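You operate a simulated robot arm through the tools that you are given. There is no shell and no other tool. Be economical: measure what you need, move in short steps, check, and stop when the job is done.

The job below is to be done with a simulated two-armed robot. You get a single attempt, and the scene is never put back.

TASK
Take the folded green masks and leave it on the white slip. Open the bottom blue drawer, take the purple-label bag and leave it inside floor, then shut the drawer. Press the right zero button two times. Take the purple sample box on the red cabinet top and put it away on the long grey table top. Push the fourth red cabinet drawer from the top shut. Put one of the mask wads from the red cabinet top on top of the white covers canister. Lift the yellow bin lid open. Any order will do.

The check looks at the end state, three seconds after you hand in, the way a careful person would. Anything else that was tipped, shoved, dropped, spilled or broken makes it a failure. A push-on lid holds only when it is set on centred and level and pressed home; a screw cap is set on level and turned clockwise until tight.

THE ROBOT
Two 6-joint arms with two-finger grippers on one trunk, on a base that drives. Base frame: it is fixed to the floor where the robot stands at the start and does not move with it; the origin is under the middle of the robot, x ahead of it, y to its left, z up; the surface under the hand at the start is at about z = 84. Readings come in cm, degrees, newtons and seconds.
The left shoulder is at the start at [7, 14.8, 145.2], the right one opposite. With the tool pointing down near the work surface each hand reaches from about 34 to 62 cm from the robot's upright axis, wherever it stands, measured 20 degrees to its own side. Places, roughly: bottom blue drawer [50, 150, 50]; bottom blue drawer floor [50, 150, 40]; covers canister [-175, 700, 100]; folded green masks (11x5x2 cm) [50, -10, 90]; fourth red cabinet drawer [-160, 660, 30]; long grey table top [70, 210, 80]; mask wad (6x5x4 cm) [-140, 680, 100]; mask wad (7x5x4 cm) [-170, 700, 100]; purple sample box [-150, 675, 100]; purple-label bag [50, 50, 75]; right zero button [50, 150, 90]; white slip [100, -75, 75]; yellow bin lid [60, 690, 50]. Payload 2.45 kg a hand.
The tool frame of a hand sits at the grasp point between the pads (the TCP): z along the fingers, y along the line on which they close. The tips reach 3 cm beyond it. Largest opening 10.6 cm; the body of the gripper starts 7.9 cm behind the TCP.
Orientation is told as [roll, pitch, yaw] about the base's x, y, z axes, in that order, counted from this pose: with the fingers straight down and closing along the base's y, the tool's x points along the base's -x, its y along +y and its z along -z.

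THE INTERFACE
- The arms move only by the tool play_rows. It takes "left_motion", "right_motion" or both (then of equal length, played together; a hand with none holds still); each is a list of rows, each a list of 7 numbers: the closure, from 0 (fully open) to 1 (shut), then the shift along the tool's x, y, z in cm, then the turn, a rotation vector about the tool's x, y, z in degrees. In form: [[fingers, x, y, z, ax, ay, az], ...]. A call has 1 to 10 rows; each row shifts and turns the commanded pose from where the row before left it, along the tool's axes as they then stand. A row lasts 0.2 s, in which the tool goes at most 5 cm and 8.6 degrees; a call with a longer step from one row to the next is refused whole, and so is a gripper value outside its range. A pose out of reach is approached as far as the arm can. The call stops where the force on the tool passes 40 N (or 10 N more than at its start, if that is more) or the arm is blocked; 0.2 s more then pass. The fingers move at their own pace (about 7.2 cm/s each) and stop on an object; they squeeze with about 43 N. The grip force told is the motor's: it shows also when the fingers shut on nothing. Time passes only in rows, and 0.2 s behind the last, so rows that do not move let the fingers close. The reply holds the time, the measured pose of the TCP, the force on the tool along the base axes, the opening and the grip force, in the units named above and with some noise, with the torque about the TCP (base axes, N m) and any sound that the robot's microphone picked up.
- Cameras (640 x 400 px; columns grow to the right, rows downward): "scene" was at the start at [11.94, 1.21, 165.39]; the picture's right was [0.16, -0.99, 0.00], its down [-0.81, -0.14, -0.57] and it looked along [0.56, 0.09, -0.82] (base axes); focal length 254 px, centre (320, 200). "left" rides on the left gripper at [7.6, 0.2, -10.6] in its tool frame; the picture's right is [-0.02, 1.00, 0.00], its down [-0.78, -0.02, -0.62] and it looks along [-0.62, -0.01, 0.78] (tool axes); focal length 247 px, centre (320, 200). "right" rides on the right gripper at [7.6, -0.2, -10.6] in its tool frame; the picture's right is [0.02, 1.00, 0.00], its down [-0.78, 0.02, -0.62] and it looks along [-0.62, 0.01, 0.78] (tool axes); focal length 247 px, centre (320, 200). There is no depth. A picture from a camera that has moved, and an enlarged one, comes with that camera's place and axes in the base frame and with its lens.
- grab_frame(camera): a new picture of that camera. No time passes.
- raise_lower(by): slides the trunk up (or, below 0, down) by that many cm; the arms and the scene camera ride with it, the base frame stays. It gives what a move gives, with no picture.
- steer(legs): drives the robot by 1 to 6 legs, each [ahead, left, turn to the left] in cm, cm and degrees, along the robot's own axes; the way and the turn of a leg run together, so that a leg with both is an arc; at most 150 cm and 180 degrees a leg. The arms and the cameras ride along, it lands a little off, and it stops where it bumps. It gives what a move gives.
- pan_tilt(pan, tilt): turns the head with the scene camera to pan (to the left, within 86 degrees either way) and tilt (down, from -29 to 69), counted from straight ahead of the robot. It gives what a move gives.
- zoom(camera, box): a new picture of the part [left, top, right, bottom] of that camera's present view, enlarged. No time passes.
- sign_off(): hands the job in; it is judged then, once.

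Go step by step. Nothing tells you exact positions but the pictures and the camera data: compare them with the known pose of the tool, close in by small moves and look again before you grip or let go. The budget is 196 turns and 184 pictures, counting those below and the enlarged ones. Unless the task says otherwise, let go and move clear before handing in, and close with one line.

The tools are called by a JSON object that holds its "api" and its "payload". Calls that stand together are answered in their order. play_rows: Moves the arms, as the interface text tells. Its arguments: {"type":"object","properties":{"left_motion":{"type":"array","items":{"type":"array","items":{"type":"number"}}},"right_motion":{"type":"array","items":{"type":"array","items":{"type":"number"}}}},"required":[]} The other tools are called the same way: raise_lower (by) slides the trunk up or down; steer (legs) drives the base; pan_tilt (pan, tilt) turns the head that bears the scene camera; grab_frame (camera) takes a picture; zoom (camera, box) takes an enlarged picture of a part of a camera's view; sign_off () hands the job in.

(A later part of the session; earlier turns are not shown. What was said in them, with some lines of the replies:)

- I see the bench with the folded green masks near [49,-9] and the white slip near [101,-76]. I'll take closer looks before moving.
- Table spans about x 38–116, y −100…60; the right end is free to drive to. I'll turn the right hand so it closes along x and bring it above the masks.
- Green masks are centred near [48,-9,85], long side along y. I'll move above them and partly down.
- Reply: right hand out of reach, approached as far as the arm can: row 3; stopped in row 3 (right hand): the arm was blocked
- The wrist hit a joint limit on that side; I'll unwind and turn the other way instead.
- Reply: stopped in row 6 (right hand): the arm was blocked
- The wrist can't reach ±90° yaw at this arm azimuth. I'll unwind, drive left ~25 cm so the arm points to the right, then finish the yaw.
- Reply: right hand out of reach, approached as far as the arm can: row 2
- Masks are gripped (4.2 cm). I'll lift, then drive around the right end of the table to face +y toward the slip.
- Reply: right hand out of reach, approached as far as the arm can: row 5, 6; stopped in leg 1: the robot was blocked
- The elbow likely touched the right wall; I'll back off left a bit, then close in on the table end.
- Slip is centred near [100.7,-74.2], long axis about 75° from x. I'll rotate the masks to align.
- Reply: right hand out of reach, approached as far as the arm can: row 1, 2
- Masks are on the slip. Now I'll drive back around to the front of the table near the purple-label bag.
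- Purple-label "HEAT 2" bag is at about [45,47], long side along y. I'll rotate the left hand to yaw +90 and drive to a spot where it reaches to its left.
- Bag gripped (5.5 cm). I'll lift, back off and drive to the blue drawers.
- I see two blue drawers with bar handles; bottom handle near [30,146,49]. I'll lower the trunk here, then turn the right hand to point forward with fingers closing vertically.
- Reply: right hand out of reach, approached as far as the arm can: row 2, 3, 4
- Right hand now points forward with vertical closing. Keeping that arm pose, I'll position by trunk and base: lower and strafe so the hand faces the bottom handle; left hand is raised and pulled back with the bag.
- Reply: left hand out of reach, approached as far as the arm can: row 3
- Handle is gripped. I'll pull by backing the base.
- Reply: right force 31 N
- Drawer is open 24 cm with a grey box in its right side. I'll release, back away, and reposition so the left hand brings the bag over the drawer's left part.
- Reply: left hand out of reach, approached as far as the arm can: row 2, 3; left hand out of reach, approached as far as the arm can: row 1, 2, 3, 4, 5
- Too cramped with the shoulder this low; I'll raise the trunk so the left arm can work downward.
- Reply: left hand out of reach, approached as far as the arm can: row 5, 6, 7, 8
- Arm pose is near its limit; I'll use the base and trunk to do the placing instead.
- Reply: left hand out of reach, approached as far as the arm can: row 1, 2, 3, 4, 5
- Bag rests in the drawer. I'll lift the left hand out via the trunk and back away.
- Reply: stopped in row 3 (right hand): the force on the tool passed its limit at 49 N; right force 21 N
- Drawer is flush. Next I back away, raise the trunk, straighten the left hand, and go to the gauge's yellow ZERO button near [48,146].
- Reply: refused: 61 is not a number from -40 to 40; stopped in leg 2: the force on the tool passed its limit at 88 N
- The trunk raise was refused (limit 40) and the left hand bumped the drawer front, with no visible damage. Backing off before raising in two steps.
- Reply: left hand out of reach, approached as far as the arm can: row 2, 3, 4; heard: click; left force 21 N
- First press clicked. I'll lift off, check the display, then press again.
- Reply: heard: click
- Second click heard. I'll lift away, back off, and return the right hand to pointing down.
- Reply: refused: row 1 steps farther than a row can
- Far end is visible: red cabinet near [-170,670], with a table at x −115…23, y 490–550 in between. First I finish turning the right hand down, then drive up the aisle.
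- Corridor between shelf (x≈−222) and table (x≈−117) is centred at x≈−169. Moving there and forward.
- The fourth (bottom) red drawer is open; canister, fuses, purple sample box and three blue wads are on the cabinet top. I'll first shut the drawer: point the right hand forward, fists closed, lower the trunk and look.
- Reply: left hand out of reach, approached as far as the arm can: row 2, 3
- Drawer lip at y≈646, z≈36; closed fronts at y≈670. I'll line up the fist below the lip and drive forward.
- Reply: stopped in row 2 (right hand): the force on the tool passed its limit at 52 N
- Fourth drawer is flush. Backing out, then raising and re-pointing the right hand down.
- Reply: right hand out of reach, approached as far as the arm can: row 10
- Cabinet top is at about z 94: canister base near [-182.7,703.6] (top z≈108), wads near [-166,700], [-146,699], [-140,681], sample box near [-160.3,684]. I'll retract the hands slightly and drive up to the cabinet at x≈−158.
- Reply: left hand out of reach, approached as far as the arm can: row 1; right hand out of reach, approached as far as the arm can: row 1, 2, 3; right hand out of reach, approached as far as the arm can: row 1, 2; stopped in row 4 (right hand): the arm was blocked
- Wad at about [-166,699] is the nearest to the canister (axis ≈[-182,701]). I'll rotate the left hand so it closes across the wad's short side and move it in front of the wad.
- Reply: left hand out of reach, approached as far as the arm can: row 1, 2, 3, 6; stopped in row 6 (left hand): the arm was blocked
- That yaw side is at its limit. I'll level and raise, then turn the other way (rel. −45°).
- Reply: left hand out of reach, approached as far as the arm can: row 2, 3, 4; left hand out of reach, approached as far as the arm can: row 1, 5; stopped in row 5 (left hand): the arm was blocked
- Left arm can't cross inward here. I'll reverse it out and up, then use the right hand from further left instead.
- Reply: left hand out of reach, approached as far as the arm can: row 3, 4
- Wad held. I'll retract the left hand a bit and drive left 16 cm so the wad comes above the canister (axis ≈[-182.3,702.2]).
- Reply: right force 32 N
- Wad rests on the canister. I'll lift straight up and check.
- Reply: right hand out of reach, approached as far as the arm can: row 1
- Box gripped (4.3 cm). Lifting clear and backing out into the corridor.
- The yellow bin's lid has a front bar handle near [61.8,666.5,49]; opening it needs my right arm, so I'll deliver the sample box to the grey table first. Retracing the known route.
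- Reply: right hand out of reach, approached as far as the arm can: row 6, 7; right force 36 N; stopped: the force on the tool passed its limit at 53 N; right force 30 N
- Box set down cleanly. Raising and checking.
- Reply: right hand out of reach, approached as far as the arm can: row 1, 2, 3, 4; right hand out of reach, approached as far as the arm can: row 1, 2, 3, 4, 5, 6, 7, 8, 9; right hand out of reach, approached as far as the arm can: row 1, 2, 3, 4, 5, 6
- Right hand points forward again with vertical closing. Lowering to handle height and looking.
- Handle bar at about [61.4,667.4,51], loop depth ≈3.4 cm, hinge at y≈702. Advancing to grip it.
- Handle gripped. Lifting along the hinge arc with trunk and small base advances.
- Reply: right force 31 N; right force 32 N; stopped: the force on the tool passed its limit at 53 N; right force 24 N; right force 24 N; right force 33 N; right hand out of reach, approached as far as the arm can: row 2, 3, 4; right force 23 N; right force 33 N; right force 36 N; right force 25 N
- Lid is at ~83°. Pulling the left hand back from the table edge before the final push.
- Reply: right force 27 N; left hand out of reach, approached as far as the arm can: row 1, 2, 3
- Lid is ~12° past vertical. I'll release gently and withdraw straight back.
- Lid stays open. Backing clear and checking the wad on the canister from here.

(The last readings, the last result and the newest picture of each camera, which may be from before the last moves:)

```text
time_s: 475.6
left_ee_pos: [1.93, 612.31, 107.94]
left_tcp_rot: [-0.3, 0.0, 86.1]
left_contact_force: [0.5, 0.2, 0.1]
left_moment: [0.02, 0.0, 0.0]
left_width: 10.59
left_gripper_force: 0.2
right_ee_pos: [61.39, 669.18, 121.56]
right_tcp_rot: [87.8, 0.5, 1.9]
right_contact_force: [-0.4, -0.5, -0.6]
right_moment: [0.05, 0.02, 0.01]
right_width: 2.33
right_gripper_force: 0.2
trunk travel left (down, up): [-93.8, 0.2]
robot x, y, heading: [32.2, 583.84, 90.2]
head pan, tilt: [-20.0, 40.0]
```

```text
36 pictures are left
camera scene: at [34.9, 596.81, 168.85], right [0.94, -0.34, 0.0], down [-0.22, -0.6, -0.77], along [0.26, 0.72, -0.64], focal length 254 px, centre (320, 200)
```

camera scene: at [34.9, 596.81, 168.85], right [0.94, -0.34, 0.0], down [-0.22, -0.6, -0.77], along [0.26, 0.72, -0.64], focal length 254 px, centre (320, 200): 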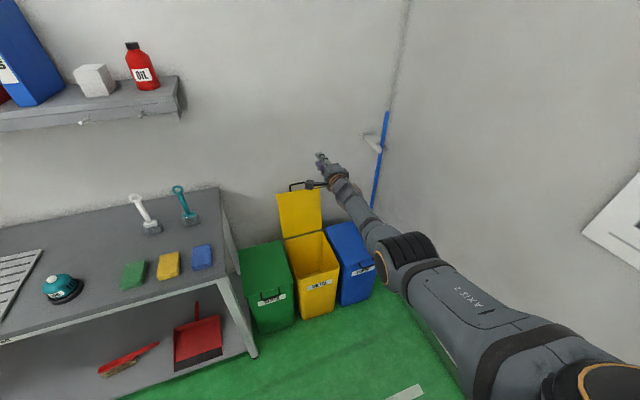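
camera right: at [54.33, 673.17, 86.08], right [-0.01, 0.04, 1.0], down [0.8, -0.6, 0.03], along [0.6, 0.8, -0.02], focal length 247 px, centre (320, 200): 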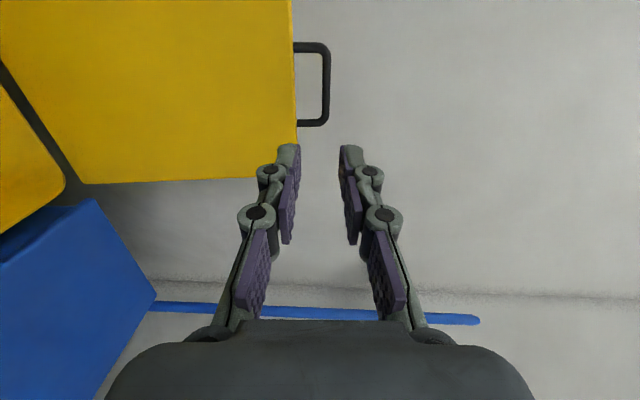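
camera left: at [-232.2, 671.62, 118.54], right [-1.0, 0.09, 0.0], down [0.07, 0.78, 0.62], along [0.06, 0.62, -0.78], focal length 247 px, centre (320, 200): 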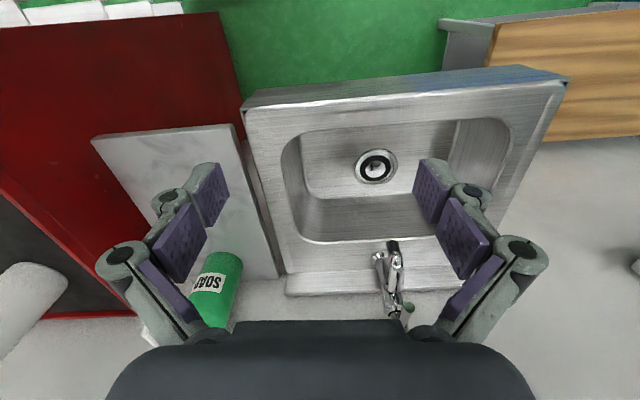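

{"api": "pan_tilt", "payload": {"pan": 65, "tilt": 15}}

{"api": "zoom", "payload": {"camera": "scene", "box": [280, 170, 400, 250]}}

```text
time_s: 477.2
left_ee_pos: [2.0, 612.3, 107.94]
left_tcp_rot: [-0.4, 0.0, 86.2]
left_contact_force: [0.4, 0.6, 0.0]
left_moment: [0.01, 0.01, 0.01]
left_width: 10.61
left_gripper_force: 0.0
right_ee_pos: [61.38, 669.02, 121.58]
right_tcp_rot: [87.8, 0.6, 2.0]
right_contact_force: [0.0, -0.3, -0.2]
right_moment: [0.01, -0.02, 0.0]
right_width: 2.35
right_gripper_force: 0.0
trunk travel left (down, up): [-93.8, 0.2]
robot x, y, heading: [32.03, 583.93, 90.2]
head pan, tilt: [65.0, 15.0]
```

```text
5.00 times, centred on (340, 210) of scene
camera zoom: at [23.55, 592.74, 172.8], right [0.42, 0.91, 0.0], down [0.24, -0.11, -0.97], along [-0.88, 0.41, -0.26], focal length 1273 px, centre (220, 150)
```

zoom: 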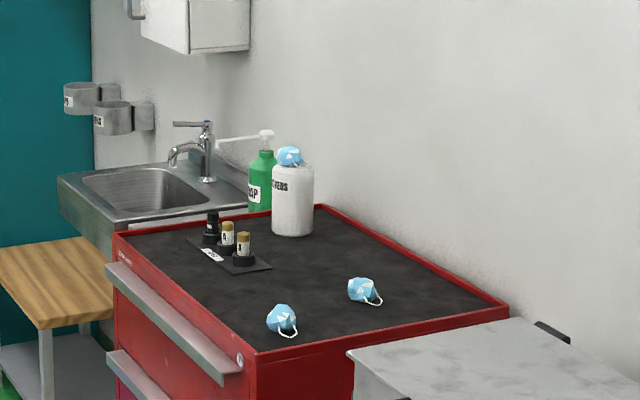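

The wad sits on the canister, the bin lid stays open, and everything else looks in place, so I'm handing in.

{"api": "sign_off", "payload": {}}

```text
The job is handed in.
```

I finished all seven parts of the job and handed it in. The one slip was that the left hand bumped the already-shut blue drawer front on the way to the button; I saw no damage.
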